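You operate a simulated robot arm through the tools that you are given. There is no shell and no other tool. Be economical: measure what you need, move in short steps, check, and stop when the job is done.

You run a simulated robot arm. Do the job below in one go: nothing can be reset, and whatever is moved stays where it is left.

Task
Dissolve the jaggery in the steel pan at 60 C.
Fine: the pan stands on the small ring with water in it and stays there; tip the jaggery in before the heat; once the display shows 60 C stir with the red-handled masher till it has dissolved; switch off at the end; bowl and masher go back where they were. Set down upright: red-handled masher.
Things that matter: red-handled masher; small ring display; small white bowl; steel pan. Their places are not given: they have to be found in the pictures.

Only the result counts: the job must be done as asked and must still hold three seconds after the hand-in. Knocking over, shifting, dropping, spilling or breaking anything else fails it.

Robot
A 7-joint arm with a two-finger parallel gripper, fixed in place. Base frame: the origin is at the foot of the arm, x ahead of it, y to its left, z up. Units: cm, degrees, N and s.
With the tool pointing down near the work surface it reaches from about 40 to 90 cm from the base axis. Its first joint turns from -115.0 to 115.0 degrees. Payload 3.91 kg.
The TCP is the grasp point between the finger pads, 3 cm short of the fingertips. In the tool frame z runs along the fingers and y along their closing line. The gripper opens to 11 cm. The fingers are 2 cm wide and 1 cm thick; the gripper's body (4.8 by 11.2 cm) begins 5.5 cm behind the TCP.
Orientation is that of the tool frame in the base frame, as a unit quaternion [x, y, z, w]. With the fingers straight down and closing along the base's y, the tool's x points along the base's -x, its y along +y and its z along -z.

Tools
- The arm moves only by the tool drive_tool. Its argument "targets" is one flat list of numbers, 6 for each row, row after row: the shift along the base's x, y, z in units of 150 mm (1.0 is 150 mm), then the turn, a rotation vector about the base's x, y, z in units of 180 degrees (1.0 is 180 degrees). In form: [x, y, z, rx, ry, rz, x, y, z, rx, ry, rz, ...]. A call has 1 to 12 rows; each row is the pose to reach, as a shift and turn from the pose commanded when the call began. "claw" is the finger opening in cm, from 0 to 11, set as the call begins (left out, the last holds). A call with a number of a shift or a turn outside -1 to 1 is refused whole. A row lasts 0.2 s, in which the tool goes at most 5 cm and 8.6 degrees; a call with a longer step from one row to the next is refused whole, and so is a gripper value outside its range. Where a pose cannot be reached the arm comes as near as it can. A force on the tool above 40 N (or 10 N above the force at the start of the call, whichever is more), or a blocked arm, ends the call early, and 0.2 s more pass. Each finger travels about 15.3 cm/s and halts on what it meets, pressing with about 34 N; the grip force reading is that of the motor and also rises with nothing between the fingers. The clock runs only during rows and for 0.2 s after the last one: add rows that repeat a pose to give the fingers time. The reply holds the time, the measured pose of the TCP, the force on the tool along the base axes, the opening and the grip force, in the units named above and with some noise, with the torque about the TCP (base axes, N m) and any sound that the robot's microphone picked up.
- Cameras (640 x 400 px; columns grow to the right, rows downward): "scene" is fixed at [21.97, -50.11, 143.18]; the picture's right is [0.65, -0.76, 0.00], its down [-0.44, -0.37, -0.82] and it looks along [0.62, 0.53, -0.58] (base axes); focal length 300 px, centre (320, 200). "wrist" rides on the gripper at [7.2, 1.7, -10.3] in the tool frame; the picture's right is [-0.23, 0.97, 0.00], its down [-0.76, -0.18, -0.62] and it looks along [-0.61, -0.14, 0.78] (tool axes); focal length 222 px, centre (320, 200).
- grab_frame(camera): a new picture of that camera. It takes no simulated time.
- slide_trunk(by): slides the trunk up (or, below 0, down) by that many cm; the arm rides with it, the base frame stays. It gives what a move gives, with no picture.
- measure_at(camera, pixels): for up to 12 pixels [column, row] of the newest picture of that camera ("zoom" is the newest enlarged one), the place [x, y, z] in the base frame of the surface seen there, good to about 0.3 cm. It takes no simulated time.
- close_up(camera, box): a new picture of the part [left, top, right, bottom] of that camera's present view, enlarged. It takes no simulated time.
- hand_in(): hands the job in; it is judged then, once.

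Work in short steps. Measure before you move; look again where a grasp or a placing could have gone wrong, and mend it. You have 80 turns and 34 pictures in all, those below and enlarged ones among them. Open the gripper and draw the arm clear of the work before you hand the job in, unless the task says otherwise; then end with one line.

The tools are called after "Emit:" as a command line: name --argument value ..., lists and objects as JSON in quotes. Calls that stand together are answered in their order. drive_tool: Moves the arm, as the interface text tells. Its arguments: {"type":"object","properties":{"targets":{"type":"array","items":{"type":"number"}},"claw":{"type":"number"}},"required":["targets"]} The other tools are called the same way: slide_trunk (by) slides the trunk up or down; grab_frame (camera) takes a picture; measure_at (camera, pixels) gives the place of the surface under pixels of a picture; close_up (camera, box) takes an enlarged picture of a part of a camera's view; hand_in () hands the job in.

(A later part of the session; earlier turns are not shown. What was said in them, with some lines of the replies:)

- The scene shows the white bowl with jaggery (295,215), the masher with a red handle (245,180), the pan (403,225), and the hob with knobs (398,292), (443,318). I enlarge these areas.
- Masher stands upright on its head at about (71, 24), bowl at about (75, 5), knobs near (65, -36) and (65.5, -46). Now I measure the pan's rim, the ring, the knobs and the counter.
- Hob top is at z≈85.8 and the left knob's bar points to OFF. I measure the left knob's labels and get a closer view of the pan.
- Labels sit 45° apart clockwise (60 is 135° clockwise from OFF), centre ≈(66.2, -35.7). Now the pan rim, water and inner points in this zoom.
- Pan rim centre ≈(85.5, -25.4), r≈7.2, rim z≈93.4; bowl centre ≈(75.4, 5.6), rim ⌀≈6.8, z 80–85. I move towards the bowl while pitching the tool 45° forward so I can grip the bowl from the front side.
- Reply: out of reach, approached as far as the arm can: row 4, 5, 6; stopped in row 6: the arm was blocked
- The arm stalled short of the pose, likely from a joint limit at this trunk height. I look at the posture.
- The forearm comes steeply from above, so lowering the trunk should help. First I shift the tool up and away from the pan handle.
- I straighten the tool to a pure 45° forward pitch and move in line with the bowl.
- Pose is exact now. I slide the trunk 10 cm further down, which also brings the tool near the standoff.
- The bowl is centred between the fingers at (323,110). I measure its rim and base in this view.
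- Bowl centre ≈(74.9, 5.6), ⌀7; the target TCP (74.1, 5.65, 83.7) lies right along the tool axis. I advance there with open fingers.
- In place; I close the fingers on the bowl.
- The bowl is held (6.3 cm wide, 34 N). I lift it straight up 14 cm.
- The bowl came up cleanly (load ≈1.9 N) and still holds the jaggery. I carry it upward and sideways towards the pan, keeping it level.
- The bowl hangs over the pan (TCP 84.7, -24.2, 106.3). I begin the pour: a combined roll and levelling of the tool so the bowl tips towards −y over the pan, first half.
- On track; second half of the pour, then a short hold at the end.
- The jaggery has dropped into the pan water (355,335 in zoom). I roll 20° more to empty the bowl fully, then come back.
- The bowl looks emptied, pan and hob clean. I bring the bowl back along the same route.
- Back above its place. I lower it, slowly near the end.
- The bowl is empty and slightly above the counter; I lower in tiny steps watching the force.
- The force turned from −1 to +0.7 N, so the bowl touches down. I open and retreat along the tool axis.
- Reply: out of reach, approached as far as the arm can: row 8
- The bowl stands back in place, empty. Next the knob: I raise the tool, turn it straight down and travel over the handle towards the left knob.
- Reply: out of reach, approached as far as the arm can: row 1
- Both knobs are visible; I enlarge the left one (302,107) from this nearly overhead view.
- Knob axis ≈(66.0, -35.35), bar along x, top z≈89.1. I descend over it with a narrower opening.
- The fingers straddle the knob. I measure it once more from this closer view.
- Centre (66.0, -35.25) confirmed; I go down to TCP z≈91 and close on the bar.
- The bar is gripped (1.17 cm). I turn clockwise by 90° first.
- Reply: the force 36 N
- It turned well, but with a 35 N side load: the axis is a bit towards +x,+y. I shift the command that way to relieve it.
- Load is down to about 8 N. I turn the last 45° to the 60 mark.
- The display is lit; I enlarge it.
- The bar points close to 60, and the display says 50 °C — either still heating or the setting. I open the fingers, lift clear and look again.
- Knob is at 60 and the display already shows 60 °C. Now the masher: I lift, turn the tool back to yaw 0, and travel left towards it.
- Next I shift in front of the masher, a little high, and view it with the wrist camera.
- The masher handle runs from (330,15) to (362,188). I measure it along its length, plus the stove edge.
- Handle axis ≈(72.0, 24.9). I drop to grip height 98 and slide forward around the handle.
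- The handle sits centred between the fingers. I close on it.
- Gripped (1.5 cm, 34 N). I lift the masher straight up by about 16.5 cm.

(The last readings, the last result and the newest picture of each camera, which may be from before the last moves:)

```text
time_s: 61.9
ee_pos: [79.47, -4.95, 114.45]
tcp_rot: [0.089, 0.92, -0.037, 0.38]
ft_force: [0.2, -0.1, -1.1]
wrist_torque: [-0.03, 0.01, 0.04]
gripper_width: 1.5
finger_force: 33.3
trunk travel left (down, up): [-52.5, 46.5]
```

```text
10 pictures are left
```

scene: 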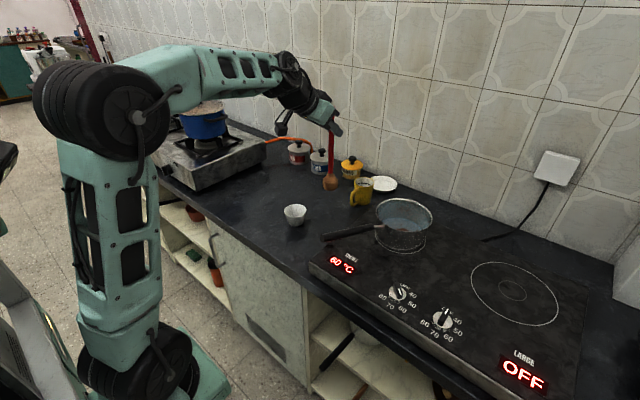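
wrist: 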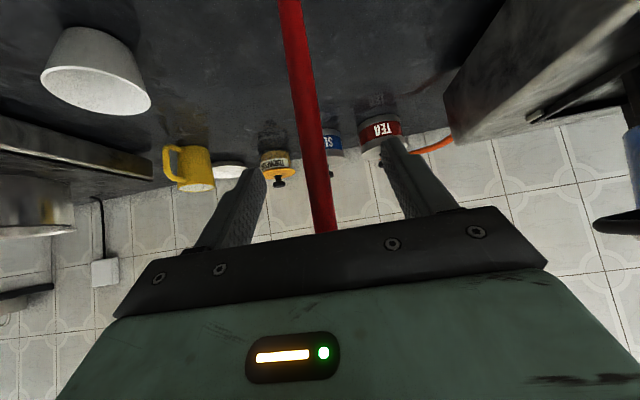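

The masher hangs vertical; display holds 60 °C. I continue over the pan centre.

Emit:
drive_tool --targets '[0.03, -0.1, 0.03, 0, 0, -0.005, 0.08, -0.28, 0.03, 0, 0, -0.01, 0.13, -0.48, 0.03, 0, 0, -0.015, 0.19, -0.68, 0.03, 0, 0, -0.02, 0.25, -0.88, 0.03, 0, 0, -0.025, 0.29, -1.0, 0.03, 0, 0, -0.03]'

Emit:
drive_tool --targets '[0.03, -0.1, 0, 0, 0, 0, 0.07, -0.25, 0, 0, 0, 0, 0.09, -0.35, 0, 0, 0, 0, 0.09, -0.35, 0, 0, 0, 0]'

Emit:
close_up --camera "scene" --box '[320, 145, 480, 245]'

```text
time_s: 63.3
ee_pos: [84.03, -19.86, 115.0]
tcp_rot: [0.132, 0.915, -0.055, 0.379]
ft_force: [0.1, -0.2, 0.2]
wrist_torque: [-0.04, 0.01, -0.05]
gripper_width: 1.51
finger_force: 34.1
trunk travel left (down, up): [-52.5, 46.5]
```

```text
time_s: 64.3
ee_pos: [85.39, -25.11, 115.28]
tcp_rot: [0.132, 0.915, -0.055, 0.378]
ft_force: [0.0, 0.1, -0.7]
wrist_torque: [-0.01, -0.02, 0.02]
gripper_width: 1.5
finger_force: 34.2
trunk travel left (down, up): [-52.5, 46.5]
```

```text
4.00 times, centred on (400, 195) of scene
```

zoom: 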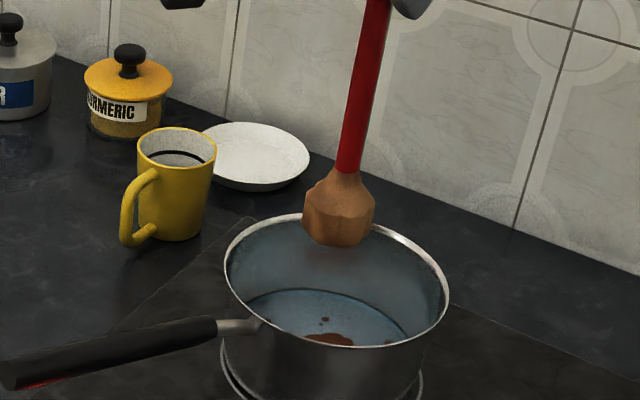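

The masher head hangs above the pan; I measure head, water and jaggery.

Emit:
measure_at --camera "zoom" --pixels '[[338, 215], [306, 215], [372, 215], [335, 242], [330, 337], [325, 320], [300, 300], [390, 342], [360, 100]]'

```text
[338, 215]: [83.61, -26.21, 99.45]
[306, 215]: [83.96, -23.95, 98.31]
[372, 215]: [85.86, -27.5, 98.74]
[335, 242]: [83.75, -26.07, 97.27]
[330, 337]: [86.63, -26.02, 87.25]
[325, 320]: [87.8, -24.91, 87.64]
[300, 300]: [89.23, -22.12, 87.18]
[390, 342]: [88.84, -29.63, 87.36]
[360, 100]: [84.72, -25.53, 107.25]
```

Head centre is over the pan centre. I lower it so the head dips into the water (TCP ≈105.3).

Emit:
drive_tool --targets '[0, 0, -0.1, 0, 0, 0, 0, 0, -0.25, 0, 0, 0, 0, 0, -0.4, 0, 0, 0, 0, 0, -0.53, 0, 0, 0, 0, 0, -0.61, 0, 0, 0, 0, 0, -0.66, 0, 0, 0, 0, 0, -0.66, 0, 0, 0]'

Emit:
close_up --camera "scene" --box '[320, 175, 448, 255]'

```text
time_s: 65.9
ee_pos: [85.28, -25.27, 105.15]
tcp_rot: [0.132, 0.915, -0.055, 0.378]
ft_force: [0.7, 0.2, -0.4]
wrist_torque: [-0.01, -0.03, -0.01]
gripper_width: 1.51
finger_force: 34.2
trunk travel left (down, up): [-52.5, 46.5]
```

```text
5.00 times, centred on (384, 215) of scene
```

zoom: 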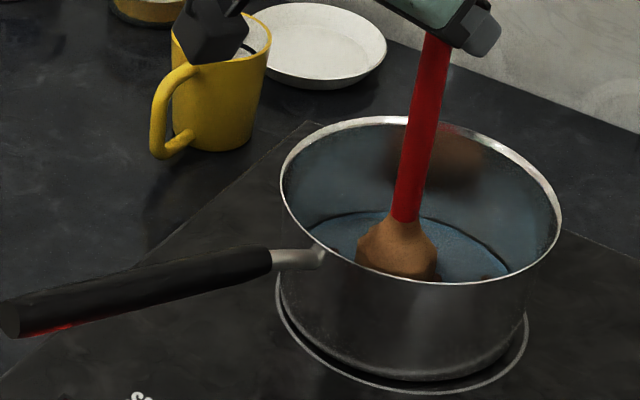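

The head is in the water, no contact force. I lower another 3 mm, move to a 2.5 cm radius and stir one round.

Emit:
drive_tool --targets '[0, 0, -0.01, 0, 0, 0, 0, 0, -0.02, 0, 0, 0, 0.06, 0, -0.02, 0, 0, 0, 0.12, 0, -0.02, 0, 0, 0, 0.17, 0, -0.02, 0, 0, 0]'

Emit:
drive_tool --targets '[-0.023, 0.085, 0, 0, 0, 0, -0.085, 0.147, 0, 0, 0, 0, -0.17, 0.17, 0, 0, 0, 0, -0.255, 0.147, 0, 0, 0, 0, -0.317, 0.085, 0, 0, 0, 0, -0.34, 0, 0, 0, 0, 0, -0.317, -0.085, 0, 0, 0, 0, -0.255, -0.147, 0, 0, 0, 0, -0.17, -0.17, 0, 0, 0, 0, -0.085, -0.147, 0, 0, 0, 0, -0.023, -0.085, 0, 0, 0, 0, 0, 0, 0, 0, 0, 0]'

```text
time_s: 67.1
ee_pos: [87.81, -25.28, 104.82]
tcp_rot: [0.132, 0.915, -0.054, 0.377]
ft_force: [0.1, 1.2, 0.5]
wrist_torque: [-0.01, -0.03, 0.02]
gripper_width: 1.53
finger_force: 33.6
trunk travel left (down, up): [-52.5, 46.5]
```

```text
time_s: 69.7
ee_pos: [87.84, -25.32, 104.92]
tcp_rot: [0.132, 0.915, -0.055, 0.378]
ft_force: [-0.3, -0.2, -0.3]
wrist_torque: [-0.02, -0.01, 0.0]
gripper_width: 1.5
finger_force: 33.9
trunk travel left (down, up): [-52.5, 46.5]
```

No contact with pan walls or floor. I stir several more rounds.

Emit:
drive_tool --targets '[-0.023, 0.085, 0, 0, 0, 0, -0.085, 0.147, 0, 0, 0, 0, -0.17, 0.17, 0, 0, 0, 0, -0.255, 0.147, 0, 0, 0, 0, -0.317, 0.085, 0, 0, 0, 0, -0.34, 0, 0, 0, 0, 0, -0.317, -0.085, 0, 0, 0, 0, -0.255, -0.147, 0, 0, 0, 0, -0.17, -0.17, 0, 0, 0, 0, -0.085, -0.147, 0, 0, 0, 0, -0.023, -0.085, 0, 0, 0, 0, 0, 0, 0, 0, 0, 0]'

Emit:
drive_tool --targets '[-0.023, 0.085, 0, 0, 0, 0, -0.085, 0.147, 0, 0, 0, 0, -0.17, 0.17, 0, 0, 0, 0, -0.255, 0.147, 0, 0, 0, 0, -0.317, 0.085, 0, 0, 0, 0, -0.34, 0, 0, 0, 0, 0, -0.317, -0.085, 0, 0, 0, 0, -0.255, -0.147, 0, 0, 0, 0, -0.17, -0.17, 0, 0, 0, 0, -0.085, -0.147, 0, 0, 0, 0, -0.023, -0.085, 0, 0, 0, 0, 0, 0, 0, 0, 0, 0]'

Emit:
drive_tool --targets '[-0.023, 0.085, 0, 0, 0, 0, -0.085, 0.147, 0, 0, 0, 0, -0.17, 0.17, 0, 0, 0, 0, -0.255, 0.147, 0, 0, 0, 0, -0.317, 0.085, 0, 0, 0, 0, -0.34, 0, 0, 0, 0, 0, -0.317, -0.085, 0, 0, 0, 0, -0.255, -0.147, 0, 0, 0, 0, -0.17, -0.17, 0, 0, 0, 0, -0.085, -0.147, 0, 0, 0, 0, -0.023, -0.085, 0, 0, 0, 0, 0, 0, 0, 0, 0, 0]'

Emit:
close_up --camera "scene" --box '[310, 175, 470, 275]'

```text
time_s: 72.3
ee_pos: [87.81, -25.27, 104.83]
tcp_rot: [0.132, 0.914, -0.054, 0.379]
ft_force: [0.1, 0.0, -1.2]
wrist_torque: [0.02, -0.01, 0.02]
gripper_width: 1.52
finger_force: 34.0
trunk travel left (down, up): [-52.5, 46.5]
```

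```text
time_s: 74.9
ee_pos: [87.84, -25.31, 104.86]
tcp_rot: [0.132, 0.914, -0.055, 0.379]
ft_force: [-0.2, 0.7, -0.3]
wrist_torque: [0.03, -0.05, 0.0]
gripper_width: 1.52
finger_force: 34.1
trunk travel left (down, up): [-52.5, 46.5]
```

```text
time_s: 77.5
ee_pos: [87.78, -25.32, 104.83]
tcp_rot: [0.132, 0.915, -0.054, 0.378]
ft_force: [0.1, -0.2, -0.4]
wrist_torque: [0.05, 0.01, -0.01]
gripper_width: 1.52
finger_force: 34.0
trunk travel left (down, up): [-52.5, 46.5]
```

```text
4.00 times, centred on (390, 225) of scene
```

zoom: 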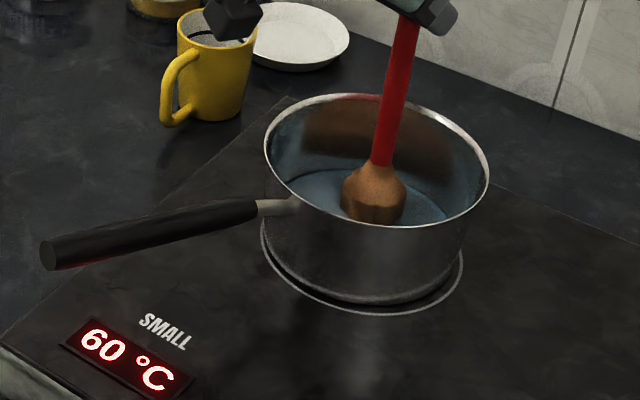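

Still 60 °C and the pan has not moved. A few more rounds, then I lift the head to check.

Emit:
drive_tool --targets '[-0.023, 0.085, 0, 0, 0, 0, -0.085, 0.147, 0, 0, 0, 0, -0.17, 0.17, 0, 0, 0, 0, -0.255, 0.147, 0, 0, 0, 0, -0.317, 0.085, 0, 0, 0, 0, -0.34, 0, 0, 0, 0, 0, -0.317, -0.085, 0, 0, 0, 0, -0.255, -0.147, 0, 0, 0, 0, -0.17, -0.17, 0, 0, 0, 0, -0.085, -0.147, 0, 0, 0, 0, -0.023, -0.085, 0, 0, 0, 0, 0, 0, 0, 0, 0, 0]'

Emit:
drive_tool --targets '[-0.023, 0.085, 0, 0, 0, 0, -0.085, 0.147, 0, 0, 0, 0, -0.17, 0.17, 0, 0, 0, 0, -0.255, 0.147, 0, 0, 0, 0, -0.317, 0.085, 0, 0, 0, 0, -0.34, 0, 0, 0, 0, 0, -0.317, -0.085, 0, 0, 0, 0, -0.255, -0.147, 0, 0, 0, 0, -0.17, -0.17, 0, 0, 0, 0, -0.085, -0.147, 0, 0, 0, 0, -0.023, -0.085, 0, 0, 0, 0, 0, 0, 0, 0, 0, 0]'

Emit:
drive_tool --targets '[-0.06, 0.06, 0, 0, 0, 0, -0.12, 0.1, 0, 0, 0, 0, -0.2, 0.08, 0, 0, 0, 0, -0.24, 0, 0, 0, 0, 0, -0.2, -0.08, 0, 0, 0, 0, -0.13, -0.09, 0, 0, 0, 0, -0.09, -0.03, 0, 0, 0, 0, -0.17, 0, 0, 0, 0, 0, -0.17, 0, 0.1, 0, 0, 0, -0.17, 0, 0.3, 0, 0, 0, -0.17, 0, 0.5, 0, 0, 0, -0.17, 0, 0.66, 0, 0, 0]'

Emit:
close_up --camera "scene" --box '[320, 155, 480, 255]'

```text
time_s: 80.1
ee_pos: [87.9, -25.2, 104.83]
tcp_rot: [0.132, 0.914, -0.054, 0.379]
ft_force: [0.2, 0.3, -0.4]
wrist_torque: [0.01, 0.0, 0.02]
gripper_width: 1.53
finger_force: 34.3
trunk travel left (down, up): [-52.5, 46.5]
```

```text
time_s: 82.7
ee_pos: [87.94, -25.23, 104.85]
tcp_rot: [0.132, 0.915, -0.055, 0.378]
ft_force: [0.2, 0.0, 0.0]
wrist_torque: [-0.01, 0.0, 0.03]
gripper_width: 1.5
finger_force: 34.5
trunk travel left (down, up): [-52.5, 46.5]
```

```text
time_s: 85.3
ee_pos: [85.31, -25.47, 114.79]
tcp_rot: [0.131, 0.915, -0.054, 0.378]
ft_force: [0.2, 0.5, -0.8]
wrist_torque: [-0.03, -0.01, 0.01]
gripper_width: 1.54
finger_force: 34.2
trunk travel left (down, up): [-52.5, 46.5]
```

```text
4.00 times, centred on (400, 205) of scene
```

zoom: 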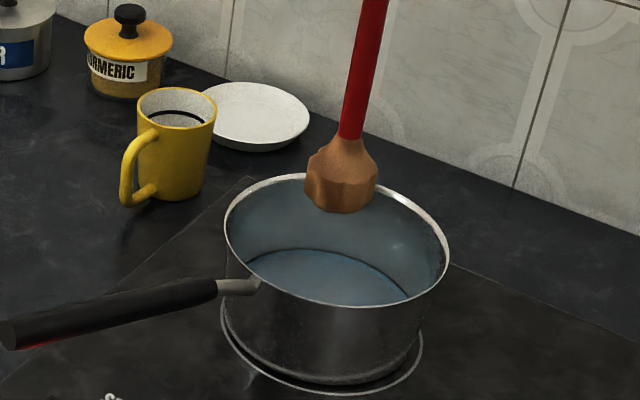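

No lumps are visible any more, though the near floor is hidden by the wall. To be safe I stir three more rounds at a slightly larger radius.

Emit:
drive_tool --targets '[0, 0, -0.15, 0, 0, 0, 0, 0, -0.35, 0, 0, 0, 0, 0, -0.55, 0, 0, 0, 0, 0, -0.66, 0, 0, 0, 0.1, 0, -0.66, 0, 0, 0, 0.2, 0, -0.66, 0, 0, 0]'

Emit:
drive_tool --targets '[-0.027, 0.1, 0, 0, 0, 0, -0.1, 0.173, 0, 0, 0, 0, -0.2, 0.2, 0, 0, 0, 0, -0.3, 0.173, 0, 0, 0, 0, -0.373, 0.1, 0, 0, 0, 0, -0.4, 0, 0, 0, 0, 0, -0.373, -0.1, 0, 0, 0, 0, -0.3, -0.173, 0, 0, 0, 0, -0.2, -0.2, 0, 0, 0, 0, -0.1, -0.173, 0, 0, 0, 0, -0.027, -0.1, 0, 0, 0, 0, 0, 0, 0, 0, 0, 0]'

Emit:
drive_tool --targets '[-0.027, 0.1, 0, 0, 0, 0, -0.1, 0.173, 0, 0, 0, 0, -0.2, 0.2, 0, 0, 0, 0, -0.3, 0.173, 0, 0, 0, 0, -0.373, 0.1, 0, 0, 0, 0, -0.4, 0, 0, 0, 0, 0, -0.373, -0.1, 0, 0, 0, 0, -0.3, -0.173, 0, 0, 0, 0, -0.2, -0.2, 0, 0, 0, 0, -0.1, -0.173, 0, 0, 0, 0, -0.027, -0.1, 0, 0, 0, 0, 0, 0, 0, 0, 0, 0]'

Emit:
drive_tool --targets '[-0.1, 0, 0, 0, 0, 0, -0.2, 0, 0, 0, 0, 0, -0.2, 0, 0.1, 0, 0, 0, -0.2, 0, 0.3, 0, 0, 0, -0.2, 0, 0.5, 0, 0, 0, -0.2, 0, 0.66, 0, 0, 0, -0.2, 0, 0.68, 0, 0, 0]'

```text
time_s: 86.7
ee_pos: [88.31, -25.29, 104.98]
tcp_rot: [0.132, 0.914, -0.055, 0.379]
ft_force: [-0.3, -0.3, -0.5]
wrist_torque: [0.01, -0.01, 0.02]
gripper_width: 1.48
finger_force: 34.2
trunk travel left (down, up): [-52.5, 46.5]
```

```text
time_s: 89.3
ee_pos: [88.37, -25.34, 104.75]
tcp_rot: [0.132, 0.915, -0.055, 0.378]
ft_force: [0.0, -1.1, -1.3]
wrist_torque: [0.03, 0.01, 0.02]
gripper_width: 1.5
finger_force: 34.2
trunk travel left (down, up): [-52.5, 46.5]
```

```text
time_s: 91.9
ee_pos: [88.33, -25.3, 104.81]
tcp_rot: [0.132, 0.915, -0.054, 0.378]
ft_force: [-0.8, -0.4, -1.6]
wrist_torque: [-0.01, 0.01, 0.04]
gripper_width: 1.5
finger_force: 34.1
trunk travel left (down, up): [-52.5, 46.5]
```

```text
time_s: 93.5
ee_pos: [85.22, -25.24, 115.09]
tcp_rot: [0.131, 0.915, -0.054, 0.379]
ft_force: [0.8, 0.6, -1.0]
wrist_torque: [0.0, -0.02, 0.0]
gripper_width: 1.53
finger_force: 34.9
trunk travel left (down, up): [-52.5, 46.5]
```

Now I carry the masher back along the same route at this height.

Emit:
drive_tool --targets '[-0.02, 0.1, 0.02, 0, 0, 0.005, -0.07, 0.28, 0.02, 0, 0, 0.01, -0.12, 0.48, 0.02, 0, 0, 0.015, -0.17, 0.68, 0.02, 0, 0, 0.02, -0.23, 0.88, 0.02, 0, 0, 0.025, -0.26, 1.0, 0.02, 0, 0, 0.03]'

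Emit:
drive_tool --targets '[-0.05, 0.18, 0, 0, 0, 0.006, -0.1, 0.38, 0, 0, 0, 0.012, -0.15, 0.58, 0, 0, 0, 0.018, -0.2, 0.78, 0, 0, 0, 0.024, -0.26, 1.0, 0, 0, 0, 0.03]'

Emit:
drive_tool --targets '[-0.05, 0.18, 0, 0, 0, 0.006, -0.1, 0.38, 0, 0, 0, 0.012, -0.15, 0.58, 0, 0, 0, 0.018, -0.2, 0.78, 0, 0, 0, 0.024, -0.25, 0.93, 0, 0, 0, 0.03, -0.26, 1.0, 0, 0, 0, 0.03, -0.26, 1.0, 0, 0, 0, 0.03]'

```text
time_s: 94.9
ee_pos: [81.47, -10.24, 115.2]
tcp_rot: [0.088, 0.92, -0.036, 0.381]
ft_force: [-0.1, -0.5, -1.1]
wrist_torque: [0.01, -0.02, 0.01]
gripper_width: 1.5
finger_force: 34.1
trunk travel left (down, up): [-52.5, 46.5]
```

```text
time_s: 96.1
ee_pos: [77.31, 4.71, 115.26]
tcp_rot: [0.046, 0.923, -0.019, 0.383]
ft_force: [-0.8, 0.0, -1.5]
wrist_torque: [-0.02, -0.04, 0.03]
gripper_width: 1.51
finger_force: 34.1
trunk travel left (down, up): [-52.5, 46.5]
```

```text
time_s: 97.7
ee_pos: [73.71, 19.83, 115.3]
tcp_rot: [0.002, 0.924, -0.001, 0.383]
ft_force: [-0.6, -0.5, -0.7]
wrist_torque: [0.01, 0.04, -0.01]
gripper_width: 1.49
finger_force: 34.0
trunk travel left (down, up): [-52.5, 46.5]
```

I align over the old spot (71.97, 24.93) and lower most of the way.

Emit:
drive_tool --targets '[-0.06, 0.17, 0, 0, 0, 0, -0.116, 0.34, 0, 0, 0, 0, -0.116, 0.34, -0.2, 0, 0, 0, -0.116, 0.34, -0.45, 0, 0, 0, -0.116, 0.34, -0.7, 0, 0, 0, -0.116, 0.34, -0.9, 0, 0, 0, -0.116, 0.34, -1.0, 0, 0, 0, -0.116, 0.34, -1.0, 0, 0, 0]'

Emit:
drive_tool --targets '[0, 0, -0.04, 0, 0, 0, 0, 0, -0.08, 0, 0, 0, 0, 0, -0.1, 0, 0, 0, 0, 0, -0.115, 0, 0, 0, 0, 0, -0.115, 0, 0, 0]'

```text
time_s: 99.5
ee_pos: [71.86, 24.92, 100.27]
tcp_rot: [0.002, 0.924, -0.001, 0.383]
ft_force: [-0.6, -0.3, -0.6]
wrist_torque: [0.02, 0.01, 0.01]
gripper_width: 1.48
finger_force: 34.4
trunk travel left (down, up): [-52.5, 46.5]
```

```text
time_s: 100.7
ee_pos: [71.8, 24.89, 98.63]
tcp_rot: [0.001, 0.924, 0.0, 0.382]
ft_force: [0.7, -0.8, 0.0]
wrist_torque: [0.02, 0.01, 0.01]
gripper_width: 1.51
finger_force: 34.0
trunk travel left (down, up): [-52.5, 46.5]
```

Half a centimetre remains; I finish in tiny steps until the force shows contact.

Emit:
drive_tool --targets '[0.004, 0, -0.01, 0, 0, 0, 0.008, 0, -0.02, 0, 0, 0, 0.008, 0, -0.027, 0, 0, 0, 0.008, 0, -0.027, 0, 0, 0]'

```text
time_s: 101.7
ee_pos: [72.01, 24.83, 98.15]
tcp_rot: [0.002, 0.924, -0.001, 0.382]
ft_force: [0.5, -0.6, 0.0]
wrist_torque: [-0.02, -0.04, 0.03]
gripper_width: 1.52
finger_force: 33.8
trunk travel left (down, up): [-52.5, 46.5]
```

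Emit:
drive_tool --targets '[0, 0, -0.007, 0, 0, 0, 0, 0, -0.014, 0, 0, 0, 0, 0, -0.014, 0, 0, 0]'

```text
time_s: 102.5
ee_pos: [72.01, 24.8, 98.16]
tcp_rot: [0.002, 0.923, 0.0, 0.384]
ft_force: [0.4, 0.1, 11.4]
wrist_torque: [-0.04, -0.09, -0.02]
gripper_width: 1.52
finger_force: 34.0
trunk travel left (down, up): [-52.5, 46.5]
```

Firm contact (11 N). I ease off 1.5 mm, open, and back straight off along −x.

Emit:
drive_tool --targets '[0, 0, 0.01, 0, 0, 0, 0, 0, 0.01, 0, 0, 0]'

Emit:
drive_tool --targets '[0, 0, 0, 0, 0, 0, 0, 0, 0, 0, 0, 0, 0, 0, 0, 0, 0, 0, 0, 0, 0, 0, 0, 0, -0.15, 0, 0, 0, 0, 0, -0.35, 0, 0, 0, 0, 0, -0.55, 0, 0, 0, 0, 0, -0.75, 0, 0.05, 0, 0, 0, -0.8, 0, 0.3, 0, 0, 0]' --claw 8

Emit:
grab_frame --camera "wrist"

```text
time_s: 103.1
ee_pos: [71.96, 24.81, 98.25]
tcp_rot: [0.002, 0.924, 0.0, 0.383]
ft_force: [3.8, 0.0, 7.1]
wrist_torque: [0.03, -0.63, -0.02]
gripper_width: 1.47
finger_force: 33.7
trunk travel left (down, up): [-52.5, 46.5]
```

```text
time_s: 105.1
ee_pos: [59.96, 24.74, 102.5]
tcp_rot: [0.001, 0.924, -0.001, 0.381]
ft_force: [-0.4, -0.1, 0.2]
wrist_torque: [-0.05, 0.0, 0.0]
gripper_width: 8.0
finger_force: 0.0
trunk travel left (down, up): [-52.5, 46.5]
```

```text
5 pictures are left
```

wrist: 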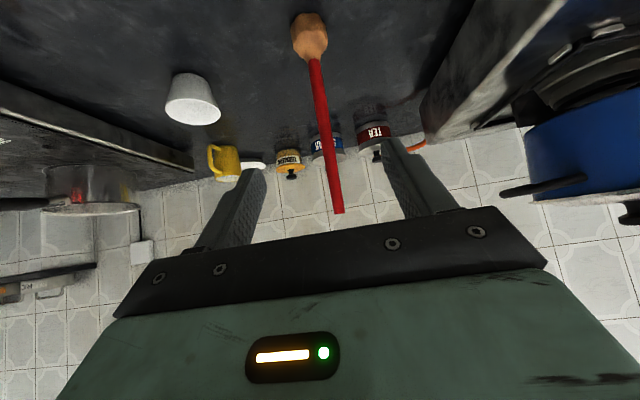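

The masher stands upright in its place. I head back to the knob: up, tool straight down, then right.

Emit:
drive_tool --targets '[0, -0.08, 0.15, 0, 0.0415, 0, 0, -0.2, 0.3, 0, 0.083, 0, 0, -0.38, 0.45, 0, 0.1245, 0, 0, -0.58, 0.58, 0, 0.166, 0, 0, -0.78, 0.65, 0, 0.2075, 0, 0, -1.0, 0.65, 0, 0.249, 0]' --claw 4

Emit:
drive_tool --targets '[0, -0.25, 0, 0, 0, 0, 0, -0.5, 0, 0, 0, 0, 0, -0.75, 0, 0, 0, 0, 0, -1.0, 0, 0, 0, 0]'

Emit:
drive_tool --targets '[0, -0.25, 0, 0, 0, 0, 0.02, -0.5, 0, 0, 0, 0, 0.04, -0.75, 0, 0, 0, 0, 0.06, -1.0, 0, 0, 0, 0]'

Emit:
drive_tool --targets '[0.02, -0.08, 0, 0, 0, -0.0469, 0.04, -0.16, 0, 0, 0, -0.0938, 0.06, -0.25, 0, 0, 0, -0.1406, 0.08, -0.33, 0, 0, 0, -0.1875, 0.1, -0.42, 0, 0, 0, -0.2344, 0.12, -0.5, 0, 0, 0, -0.2813, 0.14, -0.58, 0, 0, 0, -0.3281, 0.16, -0.66, 0, 0, 0, -0.375, 0.18, -0.75, 0, 0, 0, -0.4219, 0.2, -0.83, 0, 0, 0, -0.4688, 0.22, -0.92, 0, 0, 0, -0.5156, 0.24, -1.0, 0, 0, 0, -0.5625]'

Emit:
drive_tool --targets '[0.02, 0, -0.1, 0, 0, -0.0469, 0.04, 0, -0.2, 0, 0, -0.0938, 0.06, 0, -0.3, 0, 0, -0.1406, 0.08, 0, -0.35, 0, 0, -0.1875, 0.08, 0, -0.35, 0, 0, -0.1875]'

```text
time_s: 106.5
ee_pos: [59.98, 9.91, 112.5]
tcp_rot: [0.0, 1.0, -0.001, 0.0]
ft_force: [0.4, 0.3, -0.1]
wrist_torque: [-0.05, 0.01, -0.03]
gripper_width: 4.0
finger_force: 0.1
trunk travel left (down, up): [-52.5, 46.5]
```

```text
time_s: 107.5
ee_pos: [59.92, -5.3, 112.47]
tcp_rot: [0.0, 1.0, 0.0, 0.002]
ft_force: [-0.6, -0.1, -0.6]
wrist_torque: [-0.03, 0.01, -0.02]
gripper_width: 4.0
finger_force: 0.0
trunk travel left (down, up): [-52.5, 46.5]
```

```text
time_s: 108.5
ee_pos: [60.94, -20.23, 112.25]
tcp_rot: [0.0, 1.0, -0.001, 0.001]
ft_force: [0.0, 0.2, 0.0]
wrist_torque: [-0.05, 0.01, -0.04]
gripper_width: 3.98
finger_force: 0.1
trunk travel left (down, up): [-52.5, 46.5]
```

```text
time_s: 111.1
ee_pos: [64.49, -35.11, 112.23]
tcp_rot: [0.774, 0.633, -0.002, 0.0]
ft_force: [0.6, -0.2, 0.1]
wrist_torque: [0.03, -0.04, 0.02]
gripper_width: 4.0
finger_force: 0.0
trunk travel left (down, up): [-52.5, 46.5]
```

```text
time_s: 112.3
ee_pos: [65.68, -35.13, 107.16]
tcp_rot: [0.924, 0.382, -0.001, 0.0]
ft_force: [-0.4, -0.6, 0.5]
wrist_torque: [0.03, 0.01, 0.01]
gripper_width: 4.03
finger_force: 0.1
trunk travel left (down, up): [-52.5, 46.5]
```

I descend onto the bar (still at the 60 setting) at (66.2, -35.2).

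Emit:
drive_tool --targets '[0.02, -0.005, -0.25, 0, 0, 0, 0.035, -0.005, -0.5, 0, 0, 0, 0.035, -0.005, -0.75, 0, 0, 0, 0.035, -0.005, -0.95, 0, 0, 0, 0.035, -0.005, -0.95, 0, 0, 0]'

Emit:
drive_tool --targets '[0, 0, -0.06, 0, 0, 0, 0, 0, -0.12, 0, 0, 0, 0, 0, -0.125, 0, 0, 0]'

Emit:
drive_tool --targets '[0, 0, 0, 0, 0, 0, 0, 0, 0, 0, 0, 0, 0, 0, 0, 0, 0, 0]' --claw 0.5

```text
time_s: 113.5
ee_pos: [66.29, -35.23, 92.93]
tcp_rot: [0.924, 0.382, -0.002, 0.0]
ft_force: [0.2, 0.1, -0.5]
wrist_torque: [0.03, -0.03, 0.01]
gripper_width: 3.98
finger_force: 0.0
trunk travel left (down, up): [-52.5, 46.5]
```

```text
time_s: 114.3
ee_pos: [66.22, -35.22, 91.09]
tcp_rot: [0.924, 0.382, -0.001, -0.001]
ft_force: [-0.1, -0.8, -0.1]
wrist_torque: [-0.04, -0.01, 0.0]
gripper_width: 3.99
finger_force: 0.0
trunk travel left (down, up): [-52.5, 46.5]
```

```text
time_s: 115.1
ee_pos: [66.25, -35.24, 91.07]
tcp_rot: [0.924, 0.381, -0.001, 0.0]
ft_force: [9.6, -8.0, -1.6]
wrist_torque: [-0.35, -0.2, 0.01]
gripper_width: 1.18
finger_force: 45.0
trunk travel left (down, up): [-52.5, 46.5]
```

The bar is gripped; a small correction relieves the side load, and I turn back counter-clockwise by half.

Emit:
drive_tool --targets '[0.007, -0.005, 0, 0, 0, 0.0417, 0.007, -0.005, 0, 0, 0, 0.0833, 0.007, -0.005, 0, 0, 0, 0.125, 0.007, -0.005, 0, 0, 0, 0.1667, 0.007, -0.005, 0, 0, 0, 0.2083, 0.007, -0.005, 0, 0, 0, 0.25, 0.007, -0.005, 0, 0, 0, 0.2917, 0.007, -0.005, 0, 0, 0, 0.3333, 0.007, -0.005, 0, 0, 0, 0.375]'

```text
time_s: 117.1
ee_pos: [66.24, -35.35, 91.05]
tcp_rot: [0.556, 0.831, -0.001, 0.0]
ft_force: [-12.1, 8.8, 14.2]
wrist_torque: [0.06, 0.17, -0.06]
gripper_width: 1.18
finger_force: 44.7
trunk travel left (down, up): [-52.5, 46.5]
```

Loads are modest; I correct slightly and turn the remaining 67.5° to OFF.

Emit:
drive_tool --targets '[-0.009, 0.006, 0, 0, 0, 0.0417, -0.009, 0.006, 0, 0, 0, 0.0833, -0.009, 0.006, 0, 0, 0, 0.125, -0.009, 0.006, 0, 0, 0, 0.1667, -0.009, 0.006, 0, 0, 0, 0.2083, -0.009, 0.006, 0, 0, 0, 0.25, -0.009, 0.006, 0, 0, 0, 0.2917, -0.009, 0.006, 0, 0, 0, 0.3333, -0.009, 0.006, 0, 0, 0, 0.375, -0.009, 0.006, 0, 0, 0, 0.375]'

Emit:
close_up --camera "scene" --box '[320, 245, 432, 315]'

```text
time_s: 119.3
ee_pos: [66.23, -35.36, 91.08]
tcp_rot: [0.001, 1.0, -0.002, 0.001]
ft_force: [-2.9, -5.0, 9.2]
wrist_torque: [-0.01, 0.39, -0.01]
gripper_width: 1.18
finger_force: 44.9
trunk travel left (down, up): [-52.5, 46.5]
```

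```text
5.71 times, centred on (376, 280) of scene
```

zoom: 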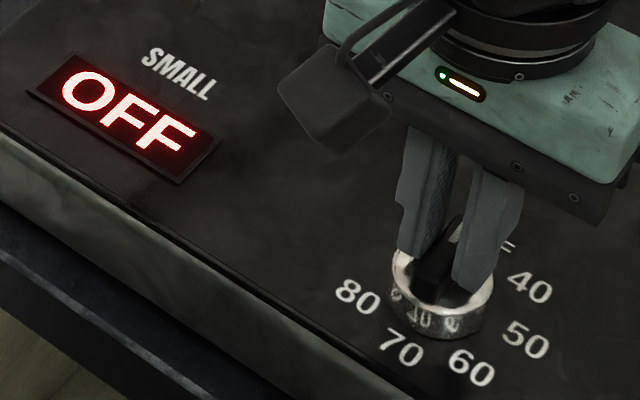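

The display shows OFF. I open, lift straight up and look into the pan with the wrist camera.

Emit:
drive_tool --targets '[0, 0, 0, 0, 0, 0, 0, 0, 0, 0, 0, 0, 0, 0, 0, 0, 0, 0, 0, 0, 0.1, 0, 0, 0, 0, 0, 0.3, 0, 0, 0, 0, 0, 0.55, 0, 0, 0, 0, 0, 0.8, 0, 0, 0, 0, 0, 1.0, 0, 0, 0]' --claw 4

Emit:
drive_tool --targets '[-0.1, 0.05, 0.2, 0, 0, 0, -0.2, 0.1, 0.4, 0, 0, 0, -0.3, 0.2, 0.6, 0, 0, 0, -0.4, 0.3, 0.7, 0, 0, 0]' --claw 11

Emit:
grab_frame --camera "wrist"

Emit:
grab_frame --camera "scene"

```text
time_s: 121.1
ee_pos: [66.13, -35.29, 105.99]
tcp_rot: [0.0, 1.0, -0.001, 0.0]
ft_force: [1.3, 0.2, -0.3]
wrist_torque: [0.03, -0.01, -0.03]
gripper_width: 3.99
finger_force: 0.2
trunk travel left (down, up): [-52.5, 46.5]
```

```text
time_s: 122.1
ee_pos: [60.02, -30.75, 116.66]
tcp_rot: [0.002, 1.0, -0.001, 0.001]
ft_force: [0.3, 0.2, -0.8]
wrist_torque: [0.03, 0.05, -0.01]
gripper_width: 11.0
finger_force: 0.0
trunk travel left (down, up): [-52.5, 46.5]
```

```text
3 pictures are left
```

wrist: 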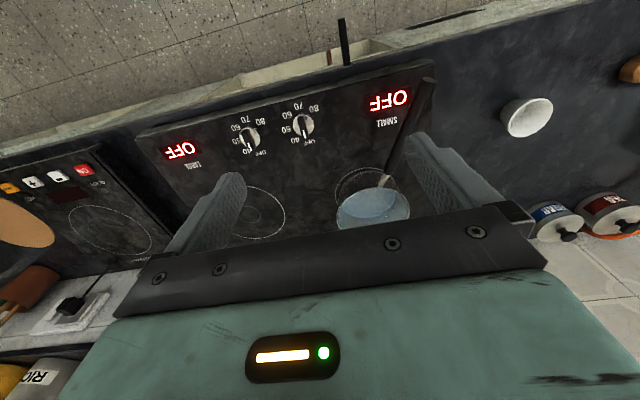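

```text
2 pictures are left
```

scene: 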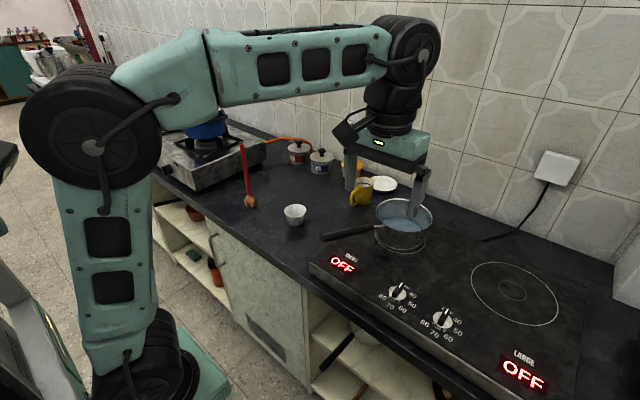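

The pan water shows no lumps, both displays read OFF. I check bowl, masher and pan positions against the start.

Emit:
measure_at --camera "scene" --pixels '[[285, 209], [305, 210], [295, 205], [294, 217], [242, 150], [246, 180], [248, 195], [325, 238], [377, 212]]'

Emit:
drive_tool --targets '[-0.1, 0, 0.2, 0, 0, 0, -0.2, 0, 0.4, 0, 0, 0, -0.3, 0, 0.5, 0, 0, 0]'

Emit:
close_up --camera "scene" --box '[230, 130, 470, 280]'

```text
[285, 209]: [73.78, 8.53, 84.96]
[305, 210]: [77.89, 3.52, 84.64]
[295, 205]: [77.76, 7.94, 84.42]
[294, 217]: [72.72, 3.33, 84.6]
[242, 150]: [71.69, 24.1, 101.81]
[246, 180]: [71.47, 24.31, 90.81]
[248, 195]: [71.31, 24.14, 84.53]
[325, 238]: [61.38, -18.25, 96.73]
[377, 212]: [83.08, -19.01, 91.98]
```

```text
time_s: 122.9
ee_pos: [55.61, -31.04, 124.16]
tcp_rot: [0.001, 1.0, -0.001, 0.0]
ft_force: [0.1, 0.1, -0.8]
wrist_torque: [0.02, 0.01, 0.01]
gripper_width: 11.02
finger_force: 0.0
trunk travel left (down, up): [-52.5, 46.5]
```

```text
2.67 times, centred on (350, 205) of scene
```

zoom: 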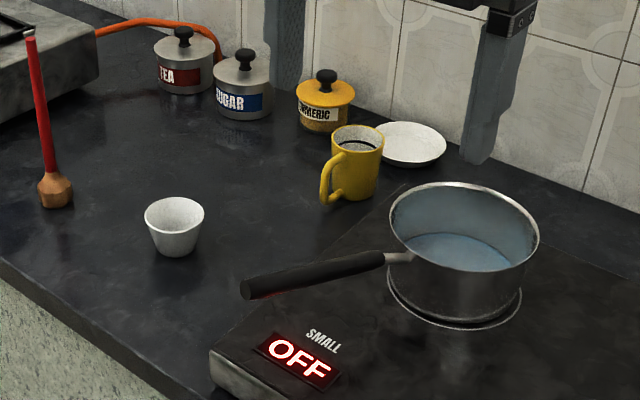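

Everything stands where it was, the jaggery has dissolved, and the hob is off. I hand in.

Emit:
hand_in

```text
The job is handed in.
```

The jaggery was tipped in cold and stirred at 60 °C until no lumps were visible; the small ring is off, the pan is still on it, and the bowl and upright masher are back where they were.
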